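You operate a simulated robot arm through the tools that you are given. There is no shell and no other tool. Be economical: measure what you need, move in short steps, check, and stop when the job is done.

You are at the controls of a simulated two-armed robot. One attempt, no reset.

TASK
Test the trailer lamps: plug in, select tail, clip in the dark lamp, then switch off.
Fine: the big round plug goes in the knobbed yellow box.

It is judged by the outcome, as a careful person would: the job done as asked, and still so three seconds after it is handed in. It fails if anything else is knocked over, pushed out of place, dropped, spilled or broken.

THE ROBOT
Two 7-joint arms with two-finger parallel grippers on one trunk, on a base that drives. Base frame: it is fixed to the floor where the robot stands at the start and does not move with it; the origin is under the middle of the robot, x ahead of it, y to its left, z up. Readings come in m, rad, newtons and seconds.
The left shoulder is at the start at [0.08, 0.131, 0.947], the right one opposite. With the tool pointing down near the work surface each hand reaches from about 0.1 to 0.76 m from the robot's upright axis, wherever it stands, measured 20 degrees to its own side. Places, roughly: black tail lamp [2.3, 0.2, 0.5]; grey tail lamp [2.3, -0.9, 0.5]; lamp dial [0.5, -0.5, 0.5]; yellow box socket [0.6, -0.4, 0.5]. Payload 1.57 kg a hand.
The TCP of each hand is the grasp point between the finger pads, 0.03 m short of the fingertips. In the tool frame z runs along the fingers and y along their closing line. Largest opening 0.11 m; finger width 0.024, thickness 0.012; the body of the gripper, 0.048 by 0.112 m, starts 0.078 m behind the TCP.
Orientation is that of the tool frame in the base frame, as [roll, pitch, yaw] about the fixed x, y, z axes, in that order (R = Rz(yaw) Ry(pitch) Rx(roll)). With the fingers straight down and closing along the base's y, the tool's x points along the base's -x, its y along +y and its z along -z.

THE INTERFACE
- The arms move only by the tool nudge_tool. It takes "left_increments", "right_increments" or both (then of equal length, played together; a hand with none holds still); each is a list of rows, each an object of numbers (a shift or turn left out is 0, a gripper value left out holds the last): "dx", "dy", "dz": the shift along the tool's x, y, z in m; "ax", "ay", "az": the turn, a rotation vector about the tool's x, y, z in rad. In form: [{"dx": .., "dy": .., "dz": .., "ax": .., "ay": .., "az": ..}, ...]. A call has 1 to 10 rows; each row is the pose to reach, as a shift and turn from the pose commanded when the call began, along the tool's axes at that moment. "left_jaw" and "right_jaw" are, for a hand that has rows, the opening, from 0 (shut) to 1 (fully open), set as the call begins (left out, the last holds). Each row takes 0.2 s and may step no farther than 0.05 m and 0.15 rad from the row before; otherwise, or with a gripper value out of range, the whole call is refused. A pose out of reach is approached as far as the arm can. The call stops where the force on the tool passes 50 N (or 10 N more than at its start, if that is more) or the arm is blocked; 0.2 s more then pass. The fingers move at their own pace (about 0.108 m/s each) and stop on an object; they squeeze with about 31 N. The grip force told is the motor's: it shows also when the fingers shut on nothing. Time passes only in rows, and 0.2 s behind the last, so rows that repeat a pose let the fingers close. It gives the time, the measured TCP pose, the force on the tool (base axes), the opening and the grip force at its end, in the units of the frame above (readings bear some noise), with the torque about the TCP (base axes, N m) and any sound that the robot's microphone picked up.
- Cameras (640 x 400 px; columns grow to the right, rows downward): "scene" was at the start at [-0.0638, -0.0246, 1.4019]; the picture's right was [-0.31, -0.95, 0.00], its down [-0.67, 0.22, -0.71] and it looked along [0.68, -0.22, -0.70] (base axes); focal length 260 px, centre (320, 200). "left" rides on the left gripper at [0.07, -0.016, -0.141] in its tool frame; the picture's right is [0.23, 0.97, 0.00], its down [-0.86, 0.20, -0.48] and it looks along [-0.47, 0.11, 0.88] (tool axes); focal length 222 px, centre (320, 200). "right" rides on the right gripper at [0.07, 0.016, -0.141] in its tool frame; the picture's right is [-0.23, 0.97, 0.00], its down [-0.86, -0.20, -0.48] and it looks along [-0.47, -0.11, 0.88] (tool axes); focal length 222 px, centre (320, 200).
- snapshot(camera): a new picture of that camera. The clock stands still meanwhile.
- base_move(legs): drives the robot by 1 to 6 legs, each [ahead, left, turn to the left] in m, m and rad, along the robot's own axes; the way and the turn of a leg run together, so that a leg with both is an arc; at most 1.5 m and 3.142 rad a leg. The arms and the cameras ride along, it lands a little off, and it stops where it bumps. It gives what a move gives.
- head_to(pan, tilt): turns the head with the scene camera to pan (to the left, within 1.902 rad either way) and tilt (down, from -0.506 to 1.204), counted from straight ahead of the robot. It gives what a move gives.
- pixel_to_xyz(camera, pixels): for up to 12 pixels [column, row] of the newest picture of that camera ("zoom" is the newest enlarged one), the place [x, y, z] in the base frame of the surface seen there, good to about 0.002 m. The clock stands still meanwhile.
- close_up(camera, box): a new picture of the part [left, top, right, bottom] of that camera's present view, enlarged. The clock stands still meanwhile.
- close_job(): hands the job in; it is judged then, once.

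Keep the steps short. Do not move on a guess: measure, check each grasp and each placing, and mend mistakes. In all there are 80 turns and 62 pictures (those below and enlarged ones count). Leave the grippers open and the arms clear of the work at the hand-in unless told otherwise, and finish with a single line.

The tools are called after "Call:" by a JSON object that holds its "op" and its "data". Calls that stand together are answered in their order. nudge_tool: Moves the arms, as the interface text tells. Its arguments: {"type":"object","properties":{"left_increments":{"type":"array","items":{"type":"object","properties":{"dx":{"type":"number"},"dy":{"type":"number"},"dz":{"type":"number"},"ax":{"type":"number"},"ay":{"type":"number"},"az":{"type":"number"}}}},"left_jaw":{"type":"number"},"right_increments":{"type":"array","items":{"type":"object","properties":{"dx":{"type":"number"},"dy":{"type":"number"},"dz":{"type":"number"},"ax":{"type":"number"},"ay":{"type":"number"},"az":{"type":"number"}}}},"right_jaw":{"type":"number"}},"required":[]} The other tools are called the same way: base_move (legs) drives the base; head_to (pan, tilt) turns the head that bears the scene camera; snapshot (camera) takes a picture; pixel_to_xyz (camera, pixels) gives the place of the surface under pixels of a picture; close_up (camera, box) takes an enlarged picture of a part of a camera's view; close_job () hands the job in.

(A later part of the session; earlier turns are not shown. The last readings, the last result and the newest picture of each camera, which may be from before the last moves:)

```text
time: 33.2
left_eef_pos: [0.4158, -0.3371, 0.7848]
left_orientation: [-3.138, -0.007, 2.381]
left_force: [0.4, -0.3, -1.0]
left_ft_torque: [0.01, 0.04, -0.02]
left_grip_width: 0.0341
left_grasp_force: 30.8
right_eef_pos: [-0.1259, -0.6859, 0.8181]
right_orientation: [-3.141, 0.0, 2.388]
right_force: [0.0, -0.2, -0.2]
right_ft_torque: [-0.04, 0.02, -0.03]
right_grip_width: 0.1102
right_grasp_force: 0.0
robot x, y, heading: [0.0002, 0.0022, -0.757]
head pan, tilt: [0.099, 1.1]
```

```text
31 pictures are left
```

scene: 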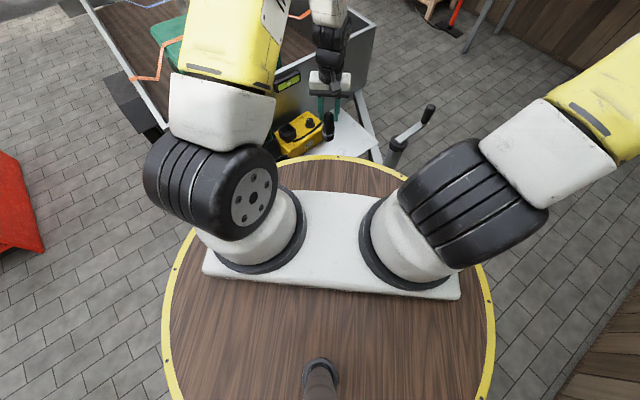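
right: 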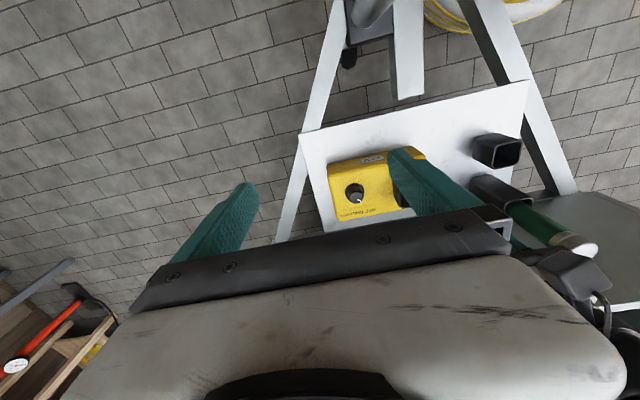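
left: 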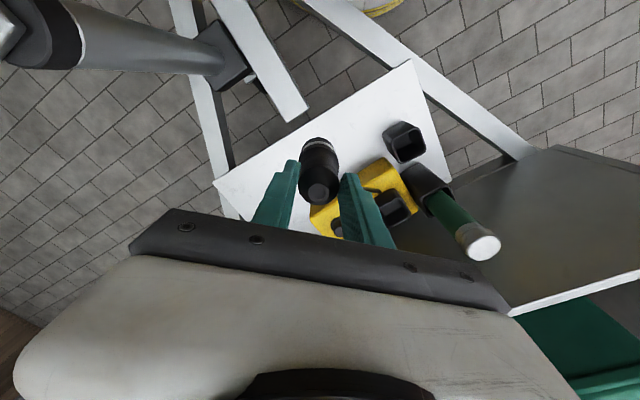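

Within comfortable reach now. I move the plug over the socket at hover height (TCP z≈0.70).

Call:
{"op": "nudge_tool", "data": {"left_increments": [{"dx": -0.04, "dy": 0.008}, {"dx": -0.08, "dy": 0.016, "dz": 0.015}, {"dx": -0.12, "dy": 0.024, "dz": 0.04}, {"dx": -0.15, "dy": 0.03, "dz": 0.065}, {"dx": -0.1694, "dy": 0.0315, "dz": 0.085}, {"dx": -0.1694, "dy": 0.0315, "dz": 0.085}]}}

Call:
{"op": "close_up", "data": {"camera": "left", "box": [200, 80, 440, 230]}}

Call:
{"op": "close_up", "data": {"camera": "scene", "box": [250, 60, 400, 160]}}

```text
time: 34.6
left_eef_pos: [0.5596, -0.4298, 0.6955]
left_orientation: [-3.138, -0.007, 2.376]
left_force: [0.4, -0.3, -0.9]
left_ft_torque: [0.02, 0.01, 0.0]
left_grip_width: 0.0341
left_grasp_force: 30.9
right_eef_pos: [-0.1263, -0.6846, 0.8178]
right_orientation: [3.14, 0.0, 2.387]
right_force: [0.0, -1.0, -0.6]
right_ft_torque: [-0.01, -0.01, 0.03]
right_grip_width: 0.1099
right_grasp_force: 0.1
robot x, y, heading: [0.0012, 0.0, -0.757]
head pan, tilt: [0.099, 1.1]
```

```text
2.67 times, centred on (320, 155) of left
```

zoom: 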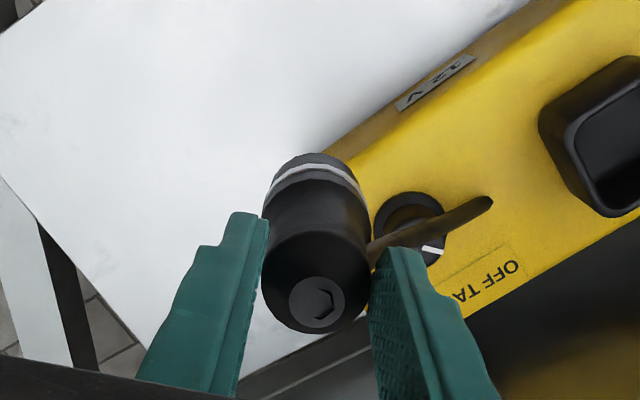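

```text
4.00 times, centred on (325, 110) of scene
```

zoom: 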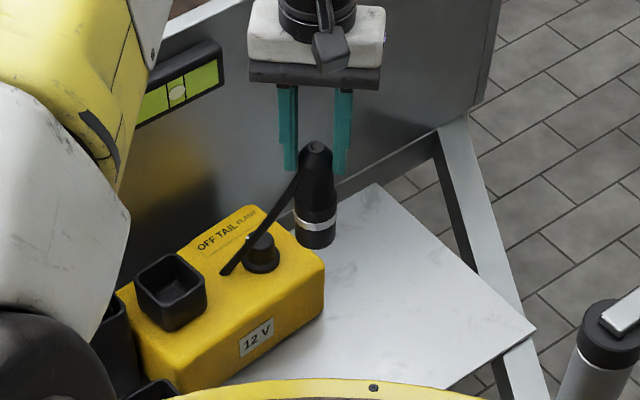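

The plug isn't over the socket in the picture. I check positions of box, socket and plug now.

Call:
{"op": "pixel_to_xyz", "data": {"camera": "zoom", "pixels": [[170, 260], [140, 290], [185, 325], [200, 290], [262, 245], [315, 150], [315, 215], [315, 240], [530, 328], [375, 185], [235, 265], [255, 340]]}}

```text
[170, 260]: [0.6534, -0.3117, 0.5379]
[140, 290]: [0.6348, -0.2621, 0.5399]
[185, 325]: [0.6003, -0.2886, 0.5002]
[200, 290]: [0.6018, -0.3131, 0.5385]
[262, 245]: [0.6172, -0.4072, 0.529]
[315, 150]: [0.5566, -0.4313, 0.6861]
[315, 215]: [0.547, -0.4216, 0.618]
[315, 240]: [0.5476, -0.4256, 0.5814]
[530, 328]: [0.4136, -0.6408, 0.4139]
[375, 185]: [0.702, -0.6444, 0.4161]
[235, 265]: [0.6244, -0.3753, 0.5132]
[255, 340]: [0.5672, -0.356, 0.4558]
```

The earlier contact slid the box: the socket is now near (0.625,−0.29), the knob near (0.617,−0.407). I'll first check the whole plate and the holders, then measure the socket.

Call:
{"op": "snapshot", "data": {"camera": "left"}}

Call:
{"op": "close_up", "data": {"camera": "left", "box": [390, 60, 570, 180]}}

Call:
{"op": "pixel_to_xyz", "data": {"camera": "left", "pixels": [[440, 110], [430, 130], [445, 155], [460, 130], [320, 110], [360, 165], [500, 120], [520, 80], [250, 100], [530, 130], [560, 160], [400, 30]]}}

```text
28 pictures are left
```

left: 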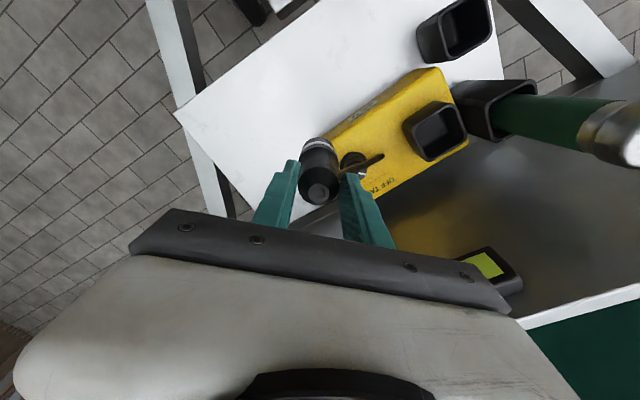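

```text
3.33 times, centred on (480, 120) of left
```

zoom: 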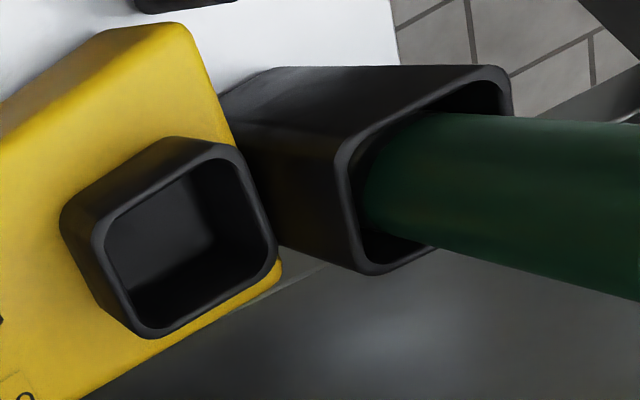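

```text
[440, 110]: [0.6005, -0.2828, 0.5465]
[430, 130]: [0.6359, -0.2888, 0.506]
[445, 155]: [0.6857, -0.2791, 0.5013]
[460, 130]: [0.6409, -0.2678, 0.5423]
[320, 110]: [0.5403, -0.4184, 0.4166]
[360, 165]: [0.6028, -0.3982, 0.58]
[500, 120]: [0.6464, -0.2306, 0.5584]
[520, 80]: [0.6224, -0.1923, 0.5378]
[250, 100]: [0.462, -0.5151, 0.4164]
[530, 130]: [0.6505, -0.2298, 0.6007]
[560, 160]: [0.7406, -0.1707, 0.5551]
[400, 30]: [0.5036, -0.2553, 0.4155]
```

Call:
{"op": "pixel_to_xyz", "data": {"camera": "zoom", "pixels": [[100, 235], [165, 183], [228, 152], [250, 200], [272, 255], [215, 303], [150, 332], [120, 285], [180, 240], [215, 40], [275, 265], [290, 280]]}}

```text
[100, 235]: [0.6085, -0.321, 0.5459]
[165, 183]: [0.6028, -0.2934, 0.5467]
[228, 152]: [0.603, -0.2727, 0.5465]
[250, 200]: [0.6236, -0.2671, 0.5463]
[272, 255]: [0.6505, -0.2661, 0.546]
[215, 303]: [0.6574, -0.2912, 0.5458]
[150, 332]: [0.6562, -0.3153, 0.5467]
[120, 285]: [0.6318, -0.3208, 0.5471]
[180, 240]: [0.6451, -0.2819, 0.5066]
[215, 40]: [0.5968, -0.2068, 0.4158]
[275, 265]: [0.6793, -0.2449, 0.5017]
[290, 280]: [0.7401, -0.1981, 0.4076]
```

Socket is now centred at (0.630, −0.294), rim z 0.546. I move the plug above it at the same height.

Call:
{"op": "nudge_tool", "data": {"left_increments": [{"dx": 0.011, "dy": 0.037, "dz": -0.01}, {"dx": 0.022, "dy": 0.074, "dz": -0.01}, {"dx": 0.033, "dy": 0.11, "dz": -0.01}, {"dx": 0.0448, "dy": 0.1467, "dz": -0.01}, {"dx": 0.0448, "dy": 0.1467, "dz": 0.01}, {"dx": 0.0448, "dy": 0.1467, "dz": 0.02}]}}

Call:
{"op": "close_up", "data": {"camera": "left", "box": [240, 80, 400, 240]}}

Call:
{"op": "close_up", "data": {"camera": "scene", "box": [230, 60, 380, 160]}}

```text
time: 36.0
left_eef_pos: [0.6287, -0.2956, 0.6757]
left_orientation: [-3.139, -0.008, 2.381]
left_force: [0.5, 0.1, -1.0]
left_ft_torque: [0.03, 0.0, 0.01]
left_grip_width: 0.0339
left_grasp_force: 30.9
right_eef_pos: [-0.1253, -0.6859, 0.8177]
right_orientation: [3.141, 0.0, 2.391]
right_force: [0.3, 0.7, 0.3]
right_ft_torque: [0.0, 0.02, -0.01]
right_grip_width: 0.11
right_grasp_force: 0.0
robot x, y, heading: [-0.0011, -0.0006, -0.754]
head pan, tilt: [0.099, 1.1]
```

```text
2.50 times, centred on (320, 160) of left
```

zoom: 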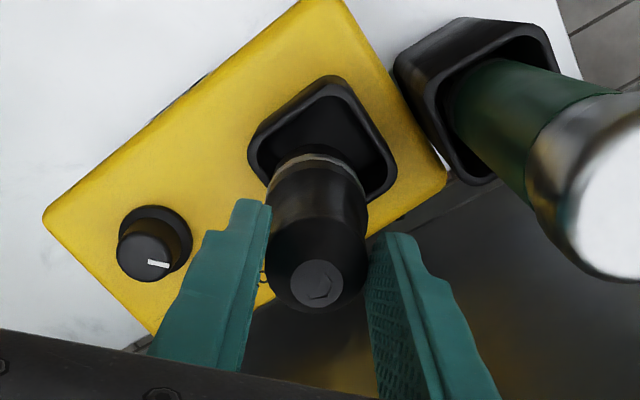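

```text
4.00 times, centred on (305, 110) of scene
```

zoom: 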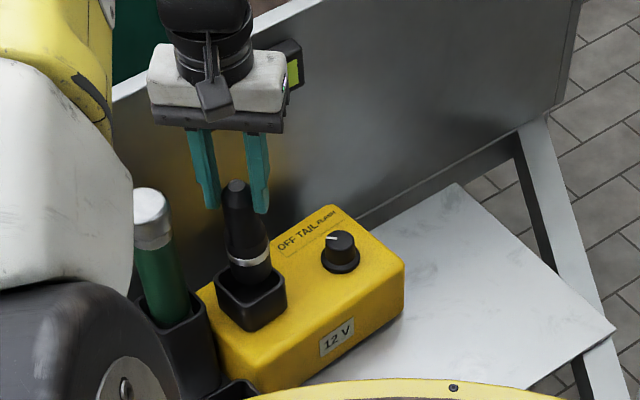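

Call:
{"op": "pixel_to_xyz", "data": {"camera": "zoom", "pixels": [[228, 255], [269, 252], [248, 262], [248, 275], [237, 215], [224, 215], [262, 215], [237, 186], [230, 188], [247, 188]]}}

```text
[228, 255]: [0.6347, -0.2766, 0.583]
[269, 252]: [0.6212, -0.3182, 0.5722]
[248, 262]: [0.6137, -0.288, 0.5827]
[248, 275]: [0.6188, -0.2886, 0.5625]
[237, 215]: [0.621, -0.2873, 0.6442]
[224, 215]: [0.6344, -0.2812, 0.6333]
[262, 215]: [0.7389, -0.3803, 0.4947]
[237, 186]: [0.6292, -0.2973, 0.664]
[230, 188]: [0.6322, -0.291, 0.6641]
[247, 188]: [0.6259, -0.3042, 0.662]
```

Plug bottom axis ≈(0.630,−0.297): 3 mm off in y. I correct that and lower slowly, watching the force.

Call:
{"op": "nudge_tool", "data": {"left_increments": [{"dx": 0.0015, "dy": 0.0018}, {"dx": 0.0015, "dy": 0.0018, "dz": 0.008}, {"dx": 0.0015, "dy": 0.0018, "dz": 0.016}, {"dx": 0.0015, "dy": 0.0018, "dz": 0.024}, {"dx": 0.0015, "dy": 0.0018, "dz": 0.032}, {"dx": 0.0015, "dy": 0.0018, "dz": 0.04}]}}

```text
time: 37.0
left_eef_pos: [0.6295, -0.2936, 0.659]
left_orientation: [-3.138, -0.001, 2.381]
left_force: [-4.0, 3.0, 13.5]
left_ft_torque: [0.29, 0.07, 0.04]
left_grip_width: 0.0341
left_grasp_force: 31.4
right_eef_pos: [-0.1257, -0.6853, 0.8191]
right_orientation: [-3.141, -0.002, 2.389]
right_force: [-0.1, 0.3, -0.3]
right_ft_torque: [0.0, -0.01, 0.0]
right_grip_width: 0.1099
right_grasp_force: 0.0
robot x, y, heading: [0.0003, 0.0008, -0.752]
head pan, tilt: [0.099, 1.1]
stopped in row 4 (left hand): the force on the tool passed its limit at 55 N (the readings are from after the stop); the commanded pose is now the measured one
```

Contact at about rim height, with a side force toward −x,+y. I look closely.

Call:
{"op": "close_up", "data": {"camera": "scene", "box": [260, 95, 320, 135]}}

Call:
{"op": "close_up", "data": {"camera": "left", "box": [270, 100, 370, 200]}}

Call:
{"op": "pixel_to_xyz", "data": {"camera": "zoom", "pixels": [[200, 100], [250, 120], [300, 140], [320, 200], [340, 290], [180, 160], [225, 150], [200, 250], [290, 200], [240, 210], [150, 150], [260, 60]]}}

```text
10.00 times, centred on (290, 115) of scene
```

zoom: 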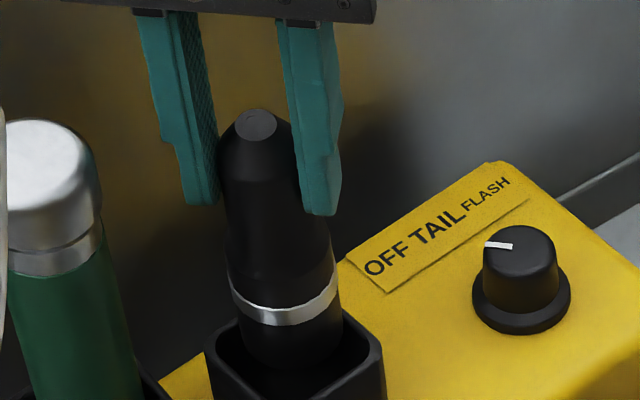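

```text
4.00 times, centred on (320, 150) of left
```

zoom: 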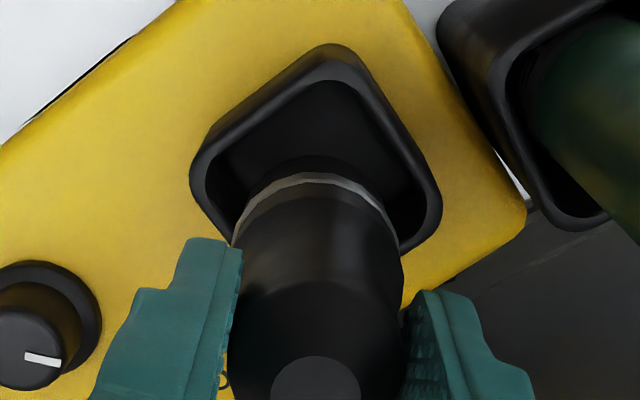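

```text
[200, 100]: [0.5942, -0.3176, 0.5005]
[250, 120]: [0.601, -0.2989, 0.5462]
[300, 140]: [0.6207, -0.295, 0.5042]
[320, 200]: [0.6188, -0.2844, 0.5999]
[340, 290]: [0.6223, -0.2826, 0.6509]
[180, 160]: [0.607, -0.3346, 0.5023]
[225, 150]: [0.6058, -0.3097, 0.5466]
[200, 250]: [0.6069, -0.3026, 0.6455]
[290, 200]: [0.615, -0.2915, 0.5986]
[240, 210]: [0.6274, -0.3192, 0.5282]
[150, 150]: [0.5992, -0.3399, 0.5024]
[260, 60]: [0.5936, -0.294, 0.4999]
```

The plug's lower end is ~7 mm off toward −y,+x (it sits slightly tipped in the grip). I raise 6 mm, shift, and lower again in small steps.

Call:
{"op": "nudge_tool", "data": {"left_increments": [{"dz": -0.008}, {"dx": 0.0064, "dy": 0.0035, "dz": -0.008}, {"dx": 0.0064, "dy": 0.0035, "dz": 0.0}, {"dx": 0.0064, "dy": 0.0035, "dz": 0.007}, {"dx": 0.0064, "dy": 0.0035, "dz": 0.014}, {"dx": 0.0064, "dy": 0.0035, "dz": 0.021}]}}

```text
time: 38.0
left_eef_pos: [0.6296, -0.2895, 0.6605]
left_orientation: [3.141, 0.0, 2.381]
left_force: [-2.6, 0.7, 14.2]
left_ft_torque: [0.3, -0.1, 0.05]
left_grip_width: 0.034
left_grasp_force: 30.8
right_eef_pos: [-0.126, -0.6856, 0.8175]
right_orientation: [-3.142, -0.001, 2.388]
right_force: [0.0, -0.5, -0.3]
right_ft_torque: [-0.02, -0.04, 0.03]
right_grip_width: 0.1101
right_grasp_force: 0.1
robot x, y, heading: [-0.0033, 0.0004, -0.753]
head pan, tilt: [0.099, 1.1]
stopped in row 4 (left hand): the force on the tool passed its limit at 62 N (the readings are from after the stop); the commanded pose is now the measured one
```

From the torque, contact is at the +x wall of the socket both times. I raise, shift −x by 6 mm (and −y by 3 mm), and try again.

Call:
{"op": "nudge_tool", "data": {"left_increments": [{"dz": -0.008}, {"dx": 0.0022, "dy": -0.0063, "dz": -0.008}, {"dx": 0.0022, "dy": -0.0063, "dz": 0.0}, {"dx": 0.0022, "dy": -0.0063, "dz": 0.006}, {"dx": 0.0022, "dy": -0.0063, "dz": 0.012}, {"dx": 0.0022, "dy": -0.0063, "dz": 0.018}, {"dx": 0.0022, "dy": -0.0063, "dz": 0.024}]}}

```text
time: 39.6
left_eef_pos: [0.6231, -0.2904, 0.6341]
left_orientation: [-3.138, -0.002, 2.38]
left_force: [-0.3, -0.1, -1.2]
left_ft_torque: [-0.01, 0.03, -0.01]
left_grip_width: 0.0341
left_grasp_force: 30.6
right_eef_pos: [-0.1265, -0.6856, 0.8184]
right_orientation: [-3.141, 0.001, 2.387]
right_force: [0.9, 0.3, -0.6]
right_ft_torque: [-0.02, 0.0, 0.01]
right_grip_width: 0.1097
right_grasp_force: 0.1
robot x, y, heading: [-0.001, -0.0037, -0.753]
head pan, tilt: [0.099, 1.1]
```

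It's going in freely (no force, TCP z 0.634). I keep lowering until it seats.

Call:
{"op": "nudge_tool", "data": {"left_increments": [{"dz": 0.006}, {"dz": 0.012}, {"dz": 0.018}, {"dz": 0.024}, {"dz": 0.03}, {"dz": 0.035}, {"dz": 0.04}]}}

Call:
{"op": "close_up", "data": {"camera": "scene", "box": [250, 80, 325, 130]}}

```text
time: 41.3
left_eef_pos: [0.6241, -0.2922, 0.595]
left_orientation: [-3.139, 0.0, 2.382]
left_force: [-3.4, 2.5, 15.7]
left_ft_torque: [0.2, 0.12, 0.02]
left_grip_width: 0.0341
left_grasp_force: 30.7
right_eef_pos: [-0.1264, -0.6848, 0.818]
right_orientation: [-3.141, 0.0, 2.389]
right_force: [-0.1, -0.8, 0.0]
right_ft_torque: [0.0, -0.01, -0.03]
right_grip_width: 0.1098
right_grasp_force: 0.0
robot x, y, heading: [0.0045, -0.005, -0.756]
head pan, tilt: [0.099, 1.1]
stopped in row 7 (left hand): the force on the tool passed its limit at 53 N (the readings are from after the stop); the commanded pose is now the measured one
```

```text
8.00 times, centred on (288, 105) of scene
```

zoom: 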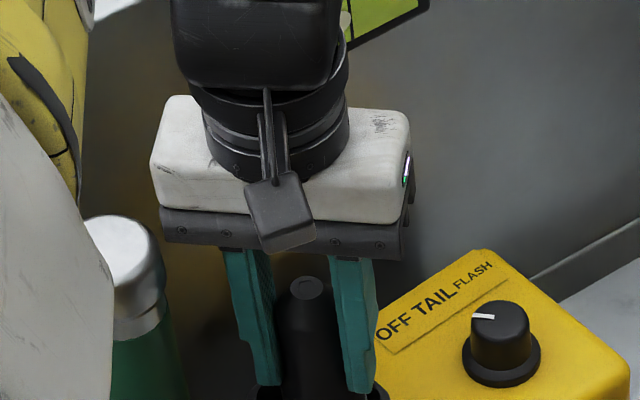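

Seated: about 0.066 deep, and it stopped on the floor of the socket. Still holding the plug, I slide the box back to its original place (−0.068, −0.137), slowly.

Call:
{"op": "nudge_tool", "data": {"left_increments": [{"dz": -0.002}, {"dx": -0.005, "dy": -0.016, "dz": -0.002}, {"dx": -0.011, "dy": -0.036, "dz": -0.002}, {"dx": -0.017, "dy": -0.056, "dz": -0.002}, {"dx": -0.023, "dy": -0.076, "dz": -0.002}, {"dx": -0.029, "dy": -0.096, "dz": -0.002}, {"dx": -0.035, "dy": -0.116, "dz": -0.002}, {"dx": -0.041, "dy": -0.134, "dz": -0.002}, {"dx": -0.045, "dy": -0.146, "dz": -0.002}, {"dx": -0.045, "dy": -0.146, "dz": -0.002}]}}

Call:
{"op": "snapshot", "data": {"camera": "scene"}}

Call:
{"op": "pixel_to_xyz", "data": {"camera": "scene", "pixels": [[345, 158], [300, 162], [395, 175], [300, 125], [285, 135], [315, 128], [325, 120], [340, 155], [395, 150], [425, 110]]}}

```text
time: 43.5
left_eef_pos: [0.5546, -0.4293, 0.5944]
left_orientation: [-3.141, 0.0, 2.38]
left_force: [2.6, 8.7, 22.3]
left_ft_torque: [0.46, -0.28, 0.03]
left_grip_width: 0.0342
left_grasp_force: 30.8
right_eef_pos: [-0.1263, -0.6856, 0.8185]
right_orientation: [3.141, 0.001, 2.388]
right_force: [0.1, 0.9, -1.0]
right_ft_torque: [0.02, -0.02, -0.03]
right_grip_width: 0.1099
right_grasp_force: 0.0
robot x, y, heading: [-0.0003, 0.0022, -0.755]
head pan, tilt: [0.099, 1.1]
```

```text
21 pictures are left
```

scene: 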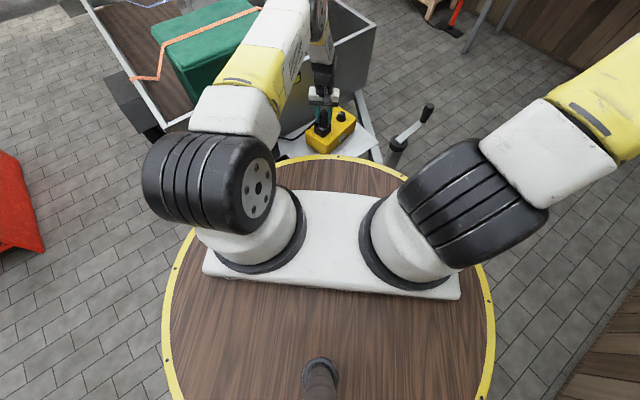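

```text
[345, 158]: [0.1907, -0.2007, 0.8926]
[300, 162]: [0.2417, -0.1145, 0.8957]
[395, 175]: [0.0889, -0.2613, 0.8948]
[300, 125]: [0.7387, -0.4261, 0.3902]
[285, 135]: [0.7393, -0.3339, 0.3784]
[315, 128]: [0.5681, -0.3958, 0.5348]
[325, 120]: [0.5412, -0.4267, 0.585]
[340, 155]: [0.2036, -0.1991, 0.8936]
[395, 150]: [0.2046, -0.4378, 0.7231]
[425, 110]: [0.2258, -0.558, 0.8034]
```

The box slid back with the plug. I release and rise straight up, then inspect.

Call:
{"op": "nudge_tool", "data": {"left_increments": [{}, {}, {"dz": -0.005}, {"dz": -0.04}, {"dz": -0.08}, {"dz": -0.12}, {"dz": -0.15}], "left_jaw": 1.0}}

Call:
{"op": "snapshot", "data": {"camera": "left"}}

Call:
{"op": "pixel_to_xyz", "data": {"camera": "left", "pixels": [[235, 125], [225, 130], [215, 115], [330, 110], [310, 150], [320, 140], [330, 150], [380, 75], [470, 130], [520, 140], [440, 40], [245, 105]]}}

```text
time: 45.1
left_eef_pos: [0.5586, -0.4305, 0.7457]
left_orientation: [-3.138, -0.003, 2.379]
left_force: [-0.3, -0.5, 0.0]
left_ft_torque: [0.01, 0.01, -0.02]
left_grip_width: 0.1101
left_grasp_force: 0.0
right_eef_pos: [-0.1274, -0.6859, 0.8184]
right_orientation: [3.141, -0.001, 2.389]
right_force: [-0.5, -0.3, -0.7]
right_ft_torque: [0.02, 0.0, -0.02]
right_grip_width: 0.1101
right_grasp_force: 0.0
robot x, y, heading: [-0.0006, 0.0022, -0.755]
head pan, tilt: [0.099, 1.1]
```

```text
20 pictures are left
```

left: 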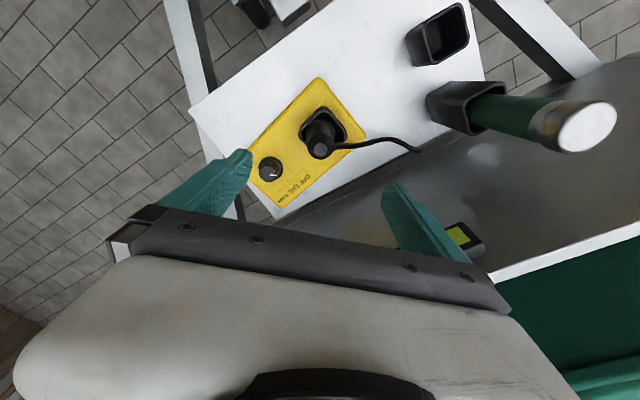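

```text
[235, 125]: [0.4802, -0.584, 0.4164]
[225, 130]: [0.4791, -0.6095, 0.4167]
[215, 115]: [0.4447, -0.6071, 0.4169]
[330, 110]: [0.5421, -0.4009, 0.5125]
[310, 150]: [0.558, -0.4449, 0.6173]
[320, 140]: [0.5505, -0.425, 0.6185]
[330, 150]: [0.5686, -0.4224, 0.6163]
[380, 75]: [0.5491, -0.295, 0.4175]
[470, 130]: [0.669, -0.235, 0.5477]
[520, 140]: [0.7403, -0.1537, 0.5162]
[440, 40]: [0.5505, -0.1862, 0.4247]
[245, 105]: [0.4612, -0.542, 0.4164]
```

Plug is in the box, box back near its old place. Now a close view of the dial.

Call:
{"op": "close_up", "data": {"camera": "left", "box": [240, 130, 340, 220]}}

Call:
{"op": "pixel_to_xyz", "data": {"camera": "zoom", "pixels": [[190, 190], [215, 205], [160, 200], [195, 160], [225, 180], [170, 240], [230, 235], [130, 185], [200, 220], [120, 130], [200, 330], [420, 200]]}}

```text
4.44 times, centred on (290, 175) of left
```

zoom: 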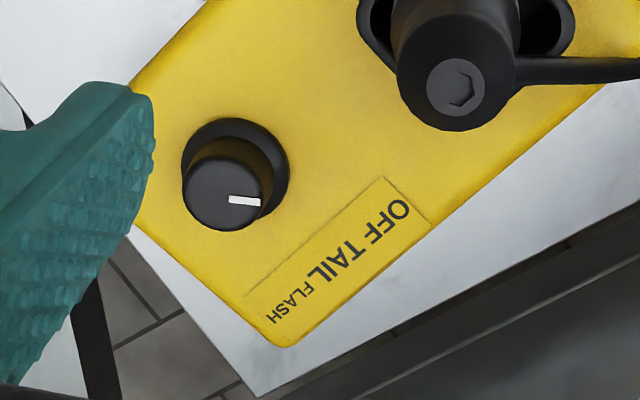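

```text
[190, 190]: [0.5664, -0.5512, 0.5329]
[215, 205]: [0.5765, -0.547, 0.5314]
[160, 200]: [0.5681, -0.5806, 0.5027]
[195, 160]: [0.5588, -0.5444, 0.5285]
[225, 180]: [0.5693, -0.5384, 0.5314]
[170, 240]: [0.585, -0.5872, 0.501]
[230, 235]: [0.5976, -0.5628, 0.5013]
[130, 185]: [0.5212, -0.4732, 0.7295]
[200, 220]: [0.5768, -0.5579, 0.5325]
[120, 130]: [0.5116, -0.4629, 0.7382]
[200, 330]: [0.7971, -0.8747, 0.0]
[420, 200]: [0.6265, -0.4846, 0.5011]
```

Knob centre ≈(0.571,−0.545,0.533), pointer at OFF; it needs a clockwise turn toward TAIL. It is too far from here, so I fold both hands in and will drive round to the trailer's right side of the plate.

Call:
{"op": "nudge_tool", "data": {"left_increments": [{"dz": -0.04}, {"dz": -0.08, "dx": 0.02}, {"dz": -0.12, "dx": 0.05}, {"dz": -0.12, "dx": 0.09}, {"dz": -0.12, "dx": 0.13}, {"dz": -0.12, "dx": 0.17}, {"dz": -0.12, "dx": 0.21}, {"dz": -0.12, "dx": 0.25}, {"dz": -0.12, "dx": 0.28}], "right_increments": [{"dz": -0.02}, {"dz": -0.04, "dy": 0.02}, {"dz": -0.06, "dy": 0.06}, {"dz": -0.06, "dy": 0.1}, {"dz": -0.06, "dy": 0.14}, {"dz": -0.06, "dy": 0.18}, {"dz": -0.06, "dy": 0.22}, {"dz": -0.06, "dy": 0.25}, {"dz": -0.06, "dy": 0.28}]}}

Call:
{"op": "head_to", "data": {"pan": -0.2, "tilt": 0.6}}

Call:
{"op": "snapshot", "data": {"camera": "scene"}}

```text
time: 47.1
left_eef_pos: [0.3535, -0.2352, 0.8694]
left_orientation: [-3.14, -0.003, 2.382]
left_force: [-0.7, 1.0, 0.2]
left_ft_torque: [0.04, 0.0, -0.01]
left_grip_width: 0.11
left_grasp_force: 0.1
right_eef_pos: [0.0637, -0.4814, 0.8802]
right_orientation: [3.141, -0.002, 2.388]
right_force: [0.7, -0.4, 0.1]
right_ft_torque: [0.04, 0.01, 0.0]
right_grip_width: 0.1096
right_grasp_force: 0.0
robot x, y, heading: [-0.0001, 0.0048, -0.755]
head pan, tilt: [0.099, 1.1]
```

```text
time: 48.1
left_eef_pos: [0.3536, -0.2358, 0.8698]
left_orientation: [-3.14, -0.001, 2.381]
left_force: [0.3, 0.9, -0.1]
left_ft_torque: [-0.01, 0.0, 0.01]
left_grip_width: 0.1101
left_grasp_force: 0.1
right_eef_pos: [0.063, -0.481, 0.8789]
right_orientation: [3.141, 0.0, 2.389]
right_force: [0.7, 0.2, -0.1]
right_ft_torque: [-0.01, -0.01, -0.01]
right_grip_width: 0.11
right_grasp_force: 0.0
robot x, y, heading: [-0.0017, 0.0013, -0.755]
head pan, tilt: [-0.201, 0.6]
```

```text
18 pictures are left
```

scene: 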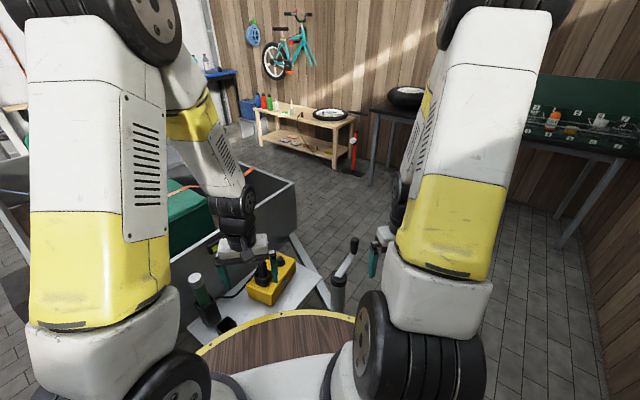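

I measure the crank, the shelf, table legs and the free floor on the right side before driving.

Call:
{"op": "pixel_to_xyz", "data": {"camera": "scene", "pixels": [[338, 300], [353, 243], [338, 290], [335, 165], [372, 185], [353, 160], [260, 142], [293, 185], [560, 245], [335, 205], [380, 270], [295, 215]]}}

```text
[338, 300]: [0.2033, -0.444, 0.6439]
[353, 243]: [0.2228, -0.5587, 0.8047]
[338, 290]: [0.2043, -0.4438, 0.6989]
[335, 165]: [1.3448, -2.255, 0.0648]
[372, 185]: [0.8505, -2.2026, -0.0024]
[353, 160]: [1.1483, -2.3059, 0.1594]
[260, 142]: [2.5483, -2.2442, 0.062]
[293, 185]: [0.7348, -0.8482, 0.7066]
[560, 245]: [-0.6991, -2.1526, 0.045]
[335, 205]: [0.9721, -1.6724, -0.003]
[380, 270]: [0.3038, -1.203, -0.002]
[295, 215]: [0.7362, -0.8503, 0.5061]
```

Plenty of free floor on the right (to y≈−2.2). I drive: back and right around the jockey post, turn toward the knob, then approach to about (0.35,−1.08) heading 1.18.

Call:
{"op": "base_move", "data": {"legs": [[-0.255, -0.24, 0], [0.617, -0.655, 0], [0, 0, 1.935], [0.1, -0.716, 0]]}}

Call:
{"op": "snapshot", "data": {"camera": "left"}}

```text
time: 51.5
left_eef_pos: [-0.0002, -0.3128, 0.8686]
left_orientation: [-3.139, -0.003, 2.4]
left_force: [-0.6, -0.5, 0.3]
left_ft_torque: [0.03, -0.02, -0.02]
left_grip_width: 0.1099
left_grasp_force: 0.0
right_eef_pos: [-0.2832, -0.5642, 0.8775]
right_orientation: [-3.141, -0.001, 2.406]
right_force: [-0.4, -0.1, -0.2]
right_ft_torque: [0.0, 0.0, 0.01]
right_grip_width: 0.1099
right_grasp_force: 0.0
robot x, y, heading: [-0.3549, -0.081, -0.732]
head pan, tilt: [-0.201, 0.6]
stopped in leg 2: the robot was blocked; the commanded pose is now the measured one
```

```text
17 pictures are left
```

left: 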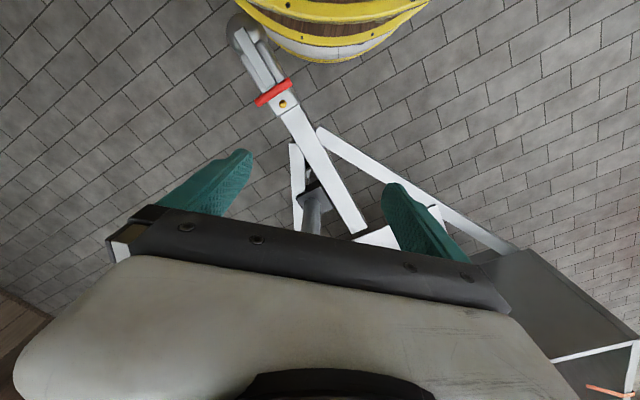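

The trailer's drawbar with its coupling blocked the base. I measure where it lies.

Call:
{"op": "pixel_to_xyz", "data": {"camera": "left", "pixels": [[240, 25], [250, 45], [270, 95], [320, 15], [350, 50], [270, 35], [330, 180], [320, 130], [235, 20]]}}

```text
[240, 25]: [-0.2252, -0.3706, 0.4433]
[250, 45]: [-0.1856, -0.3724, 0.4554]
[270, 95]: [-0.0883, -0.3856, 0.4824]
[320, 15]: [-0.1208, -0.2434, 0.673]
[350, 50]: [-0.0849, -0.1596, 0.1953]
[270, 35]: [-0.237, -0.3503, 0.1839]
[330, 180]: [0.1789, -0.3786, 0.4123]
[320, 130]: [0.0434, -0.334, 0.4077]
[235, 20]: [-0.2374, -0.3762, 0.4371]
```

Coupling end is at about (−0.25,−0.37). I drive wider: back to x≈−0.70, across, turn, along y≈−1.25, then ahead.

Call:
{"op": "base_move", "data": {"legs": [[-0.29, -0.193, 0], [0.581, -0.647, 0], [0, 0, 1.912], [0.05, -1.04, 0], [0.18, 0, 0]]}}

Call:
{"op": "snapshot", "data": {"camera": "left"}}

```text
time: 53.2
left_eef_pos: [-0.1761, -0.2737, 0.8692]
left_orientation: [-3.135, 0.001, 2.377]
left_force: [0.7, -0.1, -0.2]
left_ft_torque: [0.01, -0.01, 0.01]
left_grip_width: 0.1097
left_grasp_force: 0.0
right_eef_pos: [-0.4683, -0.5181, 0.8803]
right_orientation: [-3.136, 0.002, 2.385]
right_force: [0.1, 0.3, 0.4]
right_ft_torque: [0.06, 0.02, -0.02]
right_grip_width: 0.11
right_grasp_force: 0.2
robot x, y, heading: [-0.5307, -0.04, -0.762]
head pan, tilt: [-0.201, 0.6]
stopped in leg 1: the robot was blocked; the commanded pose is now the measured one
```

```text
16 pictures are left
```

left: 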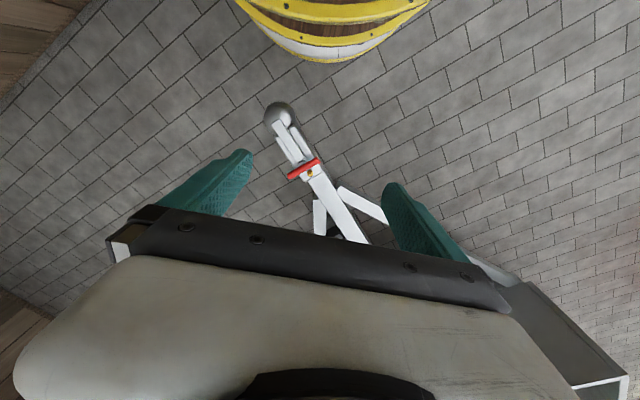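

Blocked behind at (−0.53,−0.04). I turn the head back-right to see what's there.

Call:
{"op": "head_to", "data": {"pan": -1.9, "tilt": 0.7}}

Call:
{"op": "snapshot", "data": {"camera": "scene"}}

Call:
{"op": "pixel_to_xyz", "data": {"camera": "scene", "pixels": [[320, 200], [320, 120], [320, 60], [480, 150], [560, 200], [200, 120], [100, 150], [480, 80], [600, 260], [400, 110], [560, 100], [100, 80]]}}

```text
time: 55.0
left_eef_pos: [-0.1063, -0.2901, 0.8664]
left_orientation: [3.133, -0.009, 2.428]
left_force: [1.4, -3.4, 0.6]
left_ft_torque: [0.29, 0.16, -0.01]
left_grip_width: 0.1099
left_grasp_force: 0.1
right_eef_pos: [-0.3842, -0.5491, 0.8713]
right_orientation: [3.131, -0.009, 2.439]
right_force: [2.0, -3.1, 0.4]
right_ft_torque: [0.27, 0.29, 0.02]
right_grip_width: 0.11
right_grasp_force: 0.0
robot x, y, heading: [-0.4731, -0.0537, -0.707]
head pan, tilt: [-1.901, 0.7]
```

```text
15 pictures are left
```

scene: 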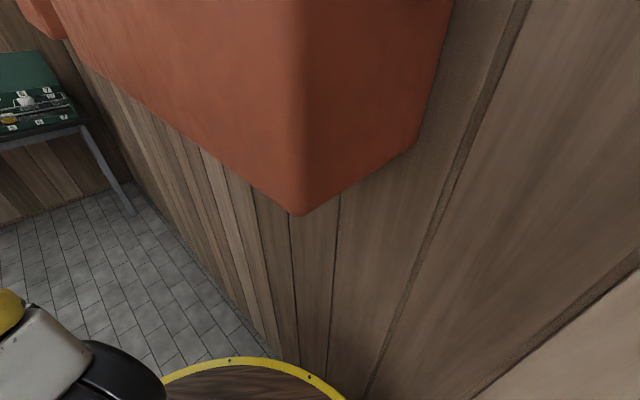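

```text
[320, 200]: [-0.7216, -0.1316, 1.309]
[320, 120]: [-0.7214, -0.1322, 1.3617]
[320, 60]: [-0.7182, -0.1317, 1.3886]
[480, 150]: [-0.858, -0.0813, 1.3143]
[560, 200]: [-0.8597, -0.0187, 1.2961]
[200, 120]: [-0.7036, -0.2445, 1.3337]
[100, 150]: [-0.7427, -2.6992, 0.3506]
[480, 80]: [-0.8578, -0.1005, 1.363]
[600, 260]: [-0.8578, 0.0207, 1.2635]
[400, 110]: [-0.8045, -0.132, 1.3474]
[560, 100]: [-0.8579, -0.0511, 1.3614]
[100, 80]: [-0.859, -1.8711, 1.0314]
```

A wall at x≈−0.86 leaves no passage round the coupling. Instead I go back and slide along the left of the drawbar to about (0.36, 0.15), turned to face the dial; from there it is within reach.

Call:
{"op": "base_move", "data": {"legs": [[0.024, 0.126, 0], [0.274, 0.253, 0], [0, 0, -0.6], [-0.012, 0.376, 0]]}}

Call:
{"op": "head_to", "data": {"pan": 0.0, "tilt": 0.9}}

Call:
{"op": "snapshot", "data": {"camera": "left"}}

```text
time: 55.8
left_eef_pos: [-0.1628, -0.2657, 0.875]
left_orientation: [-3.138, 0.014, 2.292]
left_force: [0.4, -0.2, -0.4]
left_ft_torque: [-0.02, 0.0, 0.02]
left_grip_width: 0.11
left_grasp_force: 0.0
right_eef_pos: [-0.4724, -0.4849, 0.8836]
right_orientation: [-3.141, 0.017, 2.298]
right_force: [0.5, 0.5, 0.9]
right_ft_torque: [0.0, 0.04, -0.01]
right_grip_width: 0.11
right_grasp_force: 0.1
robot x, y, heading: [-0.4852, -0.0067, -0.846]
head pan, tilt: [-1.901, 0.7]
stopped in leg 1: the robot was blocked; the commanded pose is now the measured one
```

```text
time: 57.6
left_eef_pos: [-0.1694, -0.2607, 0.8756]
left_orientation: [3.141, 0.019, 2.285]
left_force: [0.1, 0.2, 0.3]
left_ft_torque: [0.02, 0.02, 0.01]
left_grip_width: 0.1101
left_grasp_force: 0.2
right_eef_pos: [-0.4816, -0.4788, 0.8842]
right_orientation: [3.137, 0.02, 2.295]
right_force: [-0.1, 1.1, 0.2]
right_ft_torque: [0.02, 0.04, -0.01]
right_grip_width: 0.11
right_grasp_force: 0.0
robot x, y, heading: [-0.4851, -0.0094, -0.855]
head pan, tilt: [0.0, 0.901]
```

```text
14 pictures are left
```

left: 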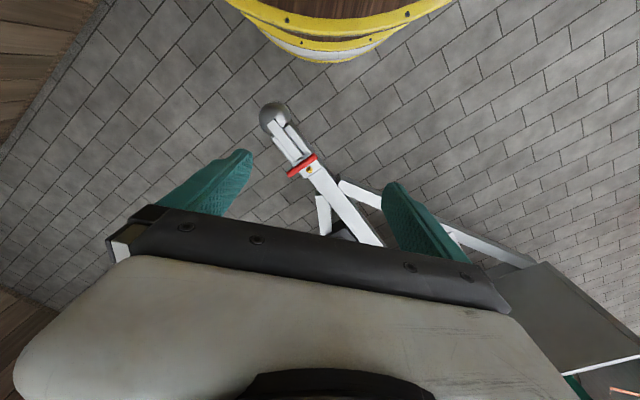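

Blocked moving left too. I look left with the head to find the obstacle.

Call:
{"op": "head_to", "data": {"pan": 1.5, "tilt": 0.7}}

Call:
{"op": "snapshot", "data": {"camera": "scene"}}

Call:
{"op": "pixel_to_xyz", "data": {"camera": "scene", "pixels": [[320, 200], [320, 100], [320, 300], [200, 200], [450, 200], [560, 150], [100, 150], [80, 260], [560, 300], [200, 100], [450, 100], [450, 300]]}}

```text
time: 59.2
left_eef_pos: [-0.1691, -0.2622, 0.8754]
left_orientation: [-3.14, 0.02, 2.285]
left_force: [0.6, -0.1, 1.2]
left_ft_torque: [0.0, 0.0, -0.03]
left_grip_width: 0.11
left_grasp_force: 0.0
right_eef_pos: [-0.4813, -0.4783, 0.8843]
right_orientation: [3.138, 0.023, 2.293]
right_force: [-0.6, -0.3, 0.1]
right_ft_torque: [-0.01, 0.0, 0.01]
right_grip_width: 0.1101
right_grasp_force: 0.0
robot x, y, heading: [-0.4853, -0.0066, -0.851]
head pan, tilt: [1.499, 0.7]
```

```text
13 pictures are left
```

scene: 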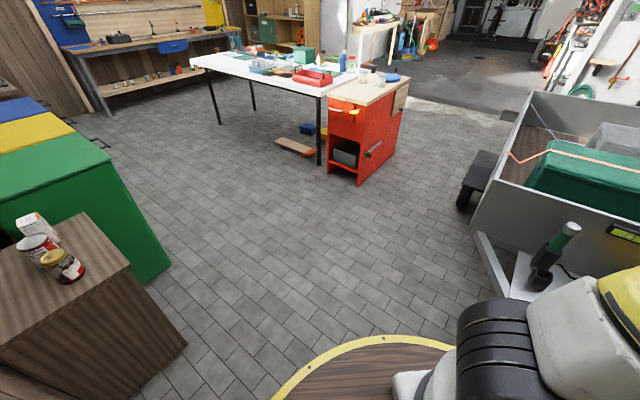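

```text
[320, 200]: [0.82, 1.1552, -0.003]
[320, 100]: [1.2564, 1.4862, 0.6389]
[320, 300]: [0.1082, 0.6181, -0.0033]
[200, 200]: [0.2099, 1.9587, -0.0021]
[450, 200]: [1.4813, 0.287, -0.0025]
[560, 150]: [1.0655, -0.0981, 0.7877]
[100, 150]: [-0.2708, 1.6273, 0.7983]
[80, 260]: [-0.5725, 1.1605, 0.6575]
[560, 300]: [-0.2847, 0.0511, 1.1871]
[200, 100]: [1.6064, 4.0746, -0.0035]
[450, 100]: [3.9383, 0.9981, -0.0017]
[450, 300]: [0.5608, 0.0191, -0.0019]
```

The left side is wide open; the wall behind was the obstacle. I now drive straight in +x, then turn and slide to (0.36,0.15).

Call:
{"op": "base_move", "data": {"legs": [[0.183, 0.239, 0], [0.087, 0.17, 0], [0, 0, -0.456], [-0.003, 0.373, 0]]}}

```text
time: 65.8
left_eef_pos: [0.536, -0.1996, 0.8768]
left_orientation: [-3.141, 0.02, 1.844]
left_force: [1.0, -0.7, 0.5]
left_ft_torque: [-0.02, -0.01, -0.02]
left_grip_width: 0.11
left_grasp_force: 0.0
right_eef_pos: [0.1613, -0.2624, 0.8846]
right_orientation: [3.137, 0.021, 1.85]
right_force: [0.2, 0.6, 0.8]
right_ft_torque: [-0.01, 0.0, 0.01]
right_grip_width: 0.1101
right_grasp_force: 0.1
robot x, y, heading: [0.3584, 0.1643, -1.29]
head pan, tilt: [1.499, 0.7]
```

Good. Turn a bit more (−0.31) and edge 0.03 closer; then measure the dial from the left camera.

Call:
{"op": "base_move", "data": {"legs": [[0, 0, -0.31], [0.03, 0.01, 0]]}}

Call:
{"op": "head_to", "data": {"pan": 0.25, "tilt": 0.85}}

```text
time: 67.4
left_eef_pos: [0.4143, -0.2361, 0.8771]
left_orientation: [3.141, 0.02, 1.528]
left_force: [0.3, 0.2, 0.1]
left_ft_torque: [-0.01, -0.02, 0.01]
left_grip_width: 0.11
left_grasp_force: 0.1
right_eef_pos: [0.0381, -0.1802, 0.8842]
right_orientation: [3.139, 0.019, 1.535]
right_force: [0.0, 0.2, -0.2]
right_ft_torque: [-0.02, 0.0, 0.02]
right_grip_width: 0.1097
right_grasp_force: 0.0
robot x, y, heading: [0.362, 0.1623, -1.606]
head pan, tilt: [1.499, 0.7]
stopped in leg 2: the robot was blocked; the commanded pose is now the measured one
```

```text
time: 68.8
left_eef_pos: [0.4141, -0.236, 0.877]
left_orientation: [-3.141, 0.019, 1.528]
left_force: [0.0, -0.3, -0.1]
left_ft_torque: [-0.03, 0.01, -0.03]
left_grip_width: 0.1098
left_grasp_force: 0.0
right_eef_pos: [0.0395, -0.1801, 0.8839]
right_orientation: [3.138, 0.02, 1.536]
right_force: [-0.3, 0.1, 0.4]
right_ft_torque: [-0.01, 0.01, 0.03]
right_grip_width: 0.1099
right_grasp_force: 0.1
robot x, y, heading: [0.3616, 0.1655, -1.606]
head pan, tilt: [0.25, 0.85]
```

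Parked as close as possible. I move the left hand over the dial at z≈0.72 and look.

Call:
{"op": "nudge_tool", "data": {"left_increments": [{"dx": -0.038, "dy": 0.021}, {"dx": -0.075, "dy": 0.043}, {"dx": -0.113, "dy": 0.064}, {"dx": -0.15, "dy": 0.085, "dz": 0.01}, {"dx": -0.188, "dy": 0.106, "dz": 0.03}, {"dx": -0.226, "dy": 0.128, "dz": 0.055}, {"dx": -0.264, "dy": 0.149, "dz": 0.08}, {"dx": -0.3, "dy": 0.17, "dz": 0.105}, {"dx": -0.3, "dy": 0.17, "dz": 0.15}, {"dx": -0.3, "dy": 0.17, "dz": 0.15}]}}

Call:
{"op": "close_up", "data": {"camera": "left", "box": [220, 80, 420, 205]}}

```text
refused: row 6 steps farther than a row can; nothing moved
```

```text
3.20 times, centred on (320, 142) of left
```

zoom: 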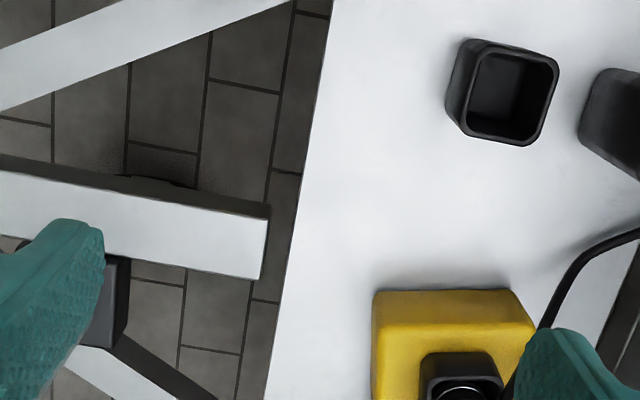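

A row was too long; I resend with smaller steps.

Call:
{"op": "nudge_tool", "data": {"left_increments": [{"dx": -0.038, "dy": 0.021}, {"dx": -0.075, "dy": 0.043}, {"dx": -0.113, "dy": 0.064}, {"dx": -0.15, "dy": 0.085, "dz": 0.01}, {"dx": -0.185, "dy": 0.105, "dz": 0.03}, {"dx": -0.22, "dy": 0.125, "dz": 0.055}, {"dx": -0.255, "dy": 0.145, "dz": 0.08}, {"dx": -0.285, "dy": 0.162, "dz": 0.11}, {"dx": -0.3, "dy": 0.17, "dz": 0.15}, {"dx": -0.3, "dy": 0.17, "dz": 0.15}]}}

Call:
{"op": "close_up", "data": {"camera": "left", "box": [220, 80, 420, 205]}}

Call:
{"op": "pixel_to_xyz", "data": {"camera": "zoom", "pixels": [[320, 200], [280, 200], [360, 200], [320, 160], [320, 240], [300, 220], [340, 220], [320, 280], [300, 180], [340, 180]]}}

```text
time: 71.0
left_eef_pos: [0.5678, -0.5475, 0.7315]
left_orientation: [-3.141, 0.019, 1.529]
left_force: [-0.7, -0.2, 0.0]
left_ft_torque: [0.01, 0.03, -0.01]
left_grip_width: 0.1099
left_grasp_force: 0.1
right_eef_pos: [0.0397, -0.179, 0.8837]
right_orientation: [3.137, 0.019, 1.536]
right_force: [-0.1, 0.4, -0.7]
right_ft_torque: [0.0, 0.01, 0.02]
right_grip_width: 0.11
right_grasp_force: 0.1
robot x, y, heading: [0.358, 0.1662, -1.606]
head pan, tilt: [0.25, 0.85]
```

```text
3.20 times, centred on (320, 142) of left
```

zoom: 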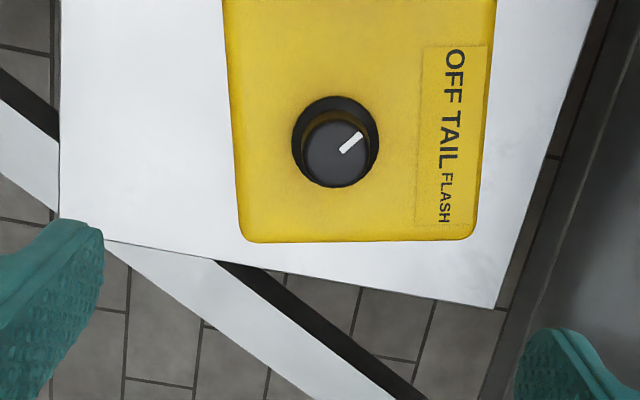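

```text
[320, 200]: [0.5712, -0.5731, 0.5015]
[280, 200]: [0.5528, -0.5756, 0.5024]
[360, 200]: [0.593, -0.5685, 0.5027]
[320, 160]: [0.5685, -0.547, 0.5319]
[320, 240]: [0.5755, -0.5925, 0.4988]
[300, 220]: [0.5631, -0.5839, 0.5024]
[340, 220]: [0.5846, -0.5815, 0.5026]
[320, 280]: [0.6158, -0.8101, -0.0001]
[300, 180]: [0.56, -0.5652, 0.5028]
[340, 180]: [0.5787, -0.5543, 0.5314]
```

Clear view: pointer at 45° toward OFF, TAIL lies straight to the right (a 45° clockwise turn). Knob centre ≈(0.577,−0.542). I lower around it with the fingertips at z≈0.515.

Call:
{"op": "nudge_tool", "data": {"left_increments": [{"dx": 0.0094, "dy": 0.0088, "dz": 0.03}, {"dx": 0.0094, "dy": 0.0088, "dz": 0.07}, {"dx": 0.0094, "dy": 0.0088, "dz": 0.11}, {"dx": 0.0094, "dy": 0.0088, "dz": 0.15}, {"dx": 0.0094, "dy": 0.0088, "dz": 0.175}, {"dx": 0.0094, "dy": 0.0088, "dz": 0.187}, {"dx": 0.0094, "dy": 0.0088, "dz": 0.187}]}}

Call:
{"op": "nudge_tool", "data": {"left_increments": [{}, {}, {}, {}], "left_jaw": 0.0}}

```text
time: 72.7
left_eef_pos: [0.5813, -0.5411, 0.5464]
left_orientation: [-3.141, 0.021, 1.527]
left_force: [0.1, 0.3, 0.1]
left_ft_torque: [0.02, 0.02, 0.01]
left_grip_width: 0.1099
left_grasp_force: 0.1
right_eef_pos: [0.0389, -0.1792, 0.885]
right_orientation: [3.139, 0.018, 1.535]
right_force: [-0.6, 0.6, -0.1]
right_ft_torque: [-0.02, -0.02, 0.01]
right_grip_width: 0.11
right_grasp_force: 0.0
robot x, y, heading: [0.3572, 0.1663, -1.61]
head pan, tilt: [0.25, 0.85]
```

```text
time: 73.7
left_eef_pos: [0.5802, -0.5411, 0.5458]
left_orientation: [-3.139, 0.019, 1.528]
left_force: [-3.9, -0.2, 0.3]
left_ft_torque: [-0.23, 0.29, -0.02]
left_grip_width: 0.0322
left_grasp_force: 31.0
right_eef_pos: [0.0388, -0.1795, 0.8838]
right_orientation: [3.138, 0.02, 1.535]
right_force: [-0.3, 0.4, -0.6]
right_ft_torque: [0.0, 0.03, -0.02]
right_grip_width: 0.1099
right_grasp_force: 0.1
robot x, y, heading: [0.3569, 0.1658, -1.606]
head pan, tilt: [0.25, 0.85]
```

Knob gripped. Turn clockwise by 0.785 rad in small steps.

Call:
{"op": "nudge_tool", "data": {"left_increments": [{"az": 0.13}, {"az": 0.26}, {"az": 0.39}, {"az": 0.52}, {"az": 0.65}, {"az": 0.785}, {"az": 0.785}]}}

Call:
{"op": "close_up", "data": {"camera": "left", "box": [180, 60, 460, 235]}}

```text
time: 75.2
left_eef_pos: [0.5822, -0.541, 0.5465]
left_orientation: [3.126, 0.015, 0.742]
left_force: [7.8, 2.6, 16.7]
left_ft_torque: [0.01, -0.24, 0.04]
left_grip_width: 0.0322
left_grasp_force: 30.6
right_eef_pos: [0.0381, -0.1792, 0.8846]
right_orientation: [3.138, 0.021, 1.536]
right_force: [-0.2, -0.5, 0.4]
right_ft_torque: [-0.01, 0.0, 0.01]
right_grip_width: 0.11
right_grasp_force: 0.0
robot x, y, heading: [0.3587, 0.1681, -1.606]
head pan, tilt: [0.25, 0.85]
```

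```text
2.29 times, centred on (320, 148) of left
```

zoom: 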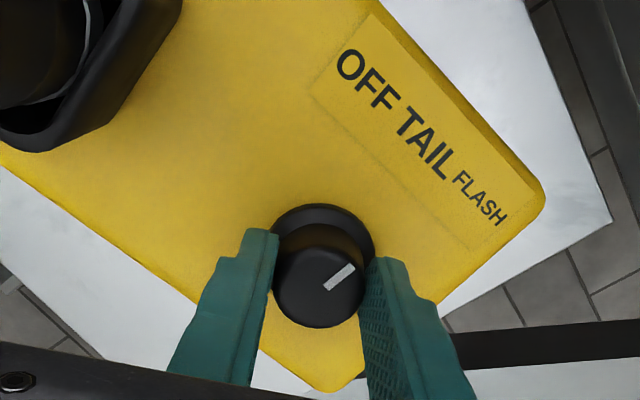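

Pointer now aims at TAIL. I release, rise, and turn the hand back.

Call:
{"op": "nudge_tool", "data": {"left_increments": [{}, {}, {"dz": -0.03}, {"dz": -0.07}, {"dz": -0.11}, {"dz": -0.15}, {"dz": -0.19}, {"dz": -0.23}, {"dz": -0.27}, {"dz": -0.3}], "left_jaw": 0.6}}

Call:
{"op": "nudge_tool", "data": {"left_increments": [{"az": -0.14}, {"az": -0.28}, {"az": -0.42}, {"az": -0.56}, {"az": -0.7}, {"az": -0.785}]}}

Call:
{"op": "close_up", "data": {"camera": "left", "box": [220, 60, 420, 185]}}

```text
time: 77.5
left_eef_pos: [0.5852, -0.5364, 0.8471]
left_orientation: [3.131, 0.015, 0.742]
left_force: [-0.4, 0.6, 0.8]
left_ft_torque: [0.03, 0.0, -0.04]
left_grip_width: 0.066
left_grasp_force: 0.0
right_eef_pos: [0.0376, -0.1806, 0.8832]
right_orientation: [3.139, 0.02, 1.535]
right_force: [0.8, -0.6, -0.8]
right_ft_torque: [0.01, 0.0, 0.07]
right_grip_width: 0.1099
right_grasp_force: 0.1
robot x, y, heading: [0.359, 0.1677, -1.608]
head pan, tilt: [0.25, 0.85]
```

```text
time: 78.8
left_eef_pos: [0.5809, -0.5335, 0.8448]
left_orientation: [-3.141, 0.019, 1.53]
left_force: [0.3, -1.4, -1.0]
left_ft_torque: [-0.01, -0.03, -0.01]
left_grip_width: 0.066
left_grasp_force: 0.1
right_eef_pos: [0.0384, -0.1803, 0.8847]
right_orientation: [3.138, 0.019, 1.535]
right_force: [-0.2, 0.3, -0.4]
right_ft_torque: [0.0, 0.02, -0.01]
right_grip_width: 0.11
right_grasp_force: 0.2
robot x, y, heading: [0.3598, 0.1639, -1.61]
head pan, tilt: [0.25, 0.85]
```

```text
3.20 times, centred on (320, 122) of left
```

zoom: 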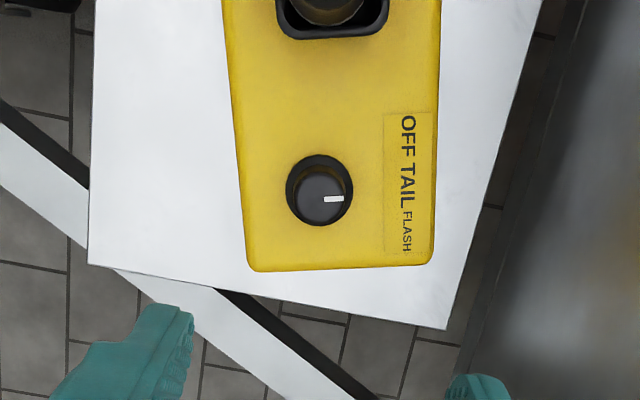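

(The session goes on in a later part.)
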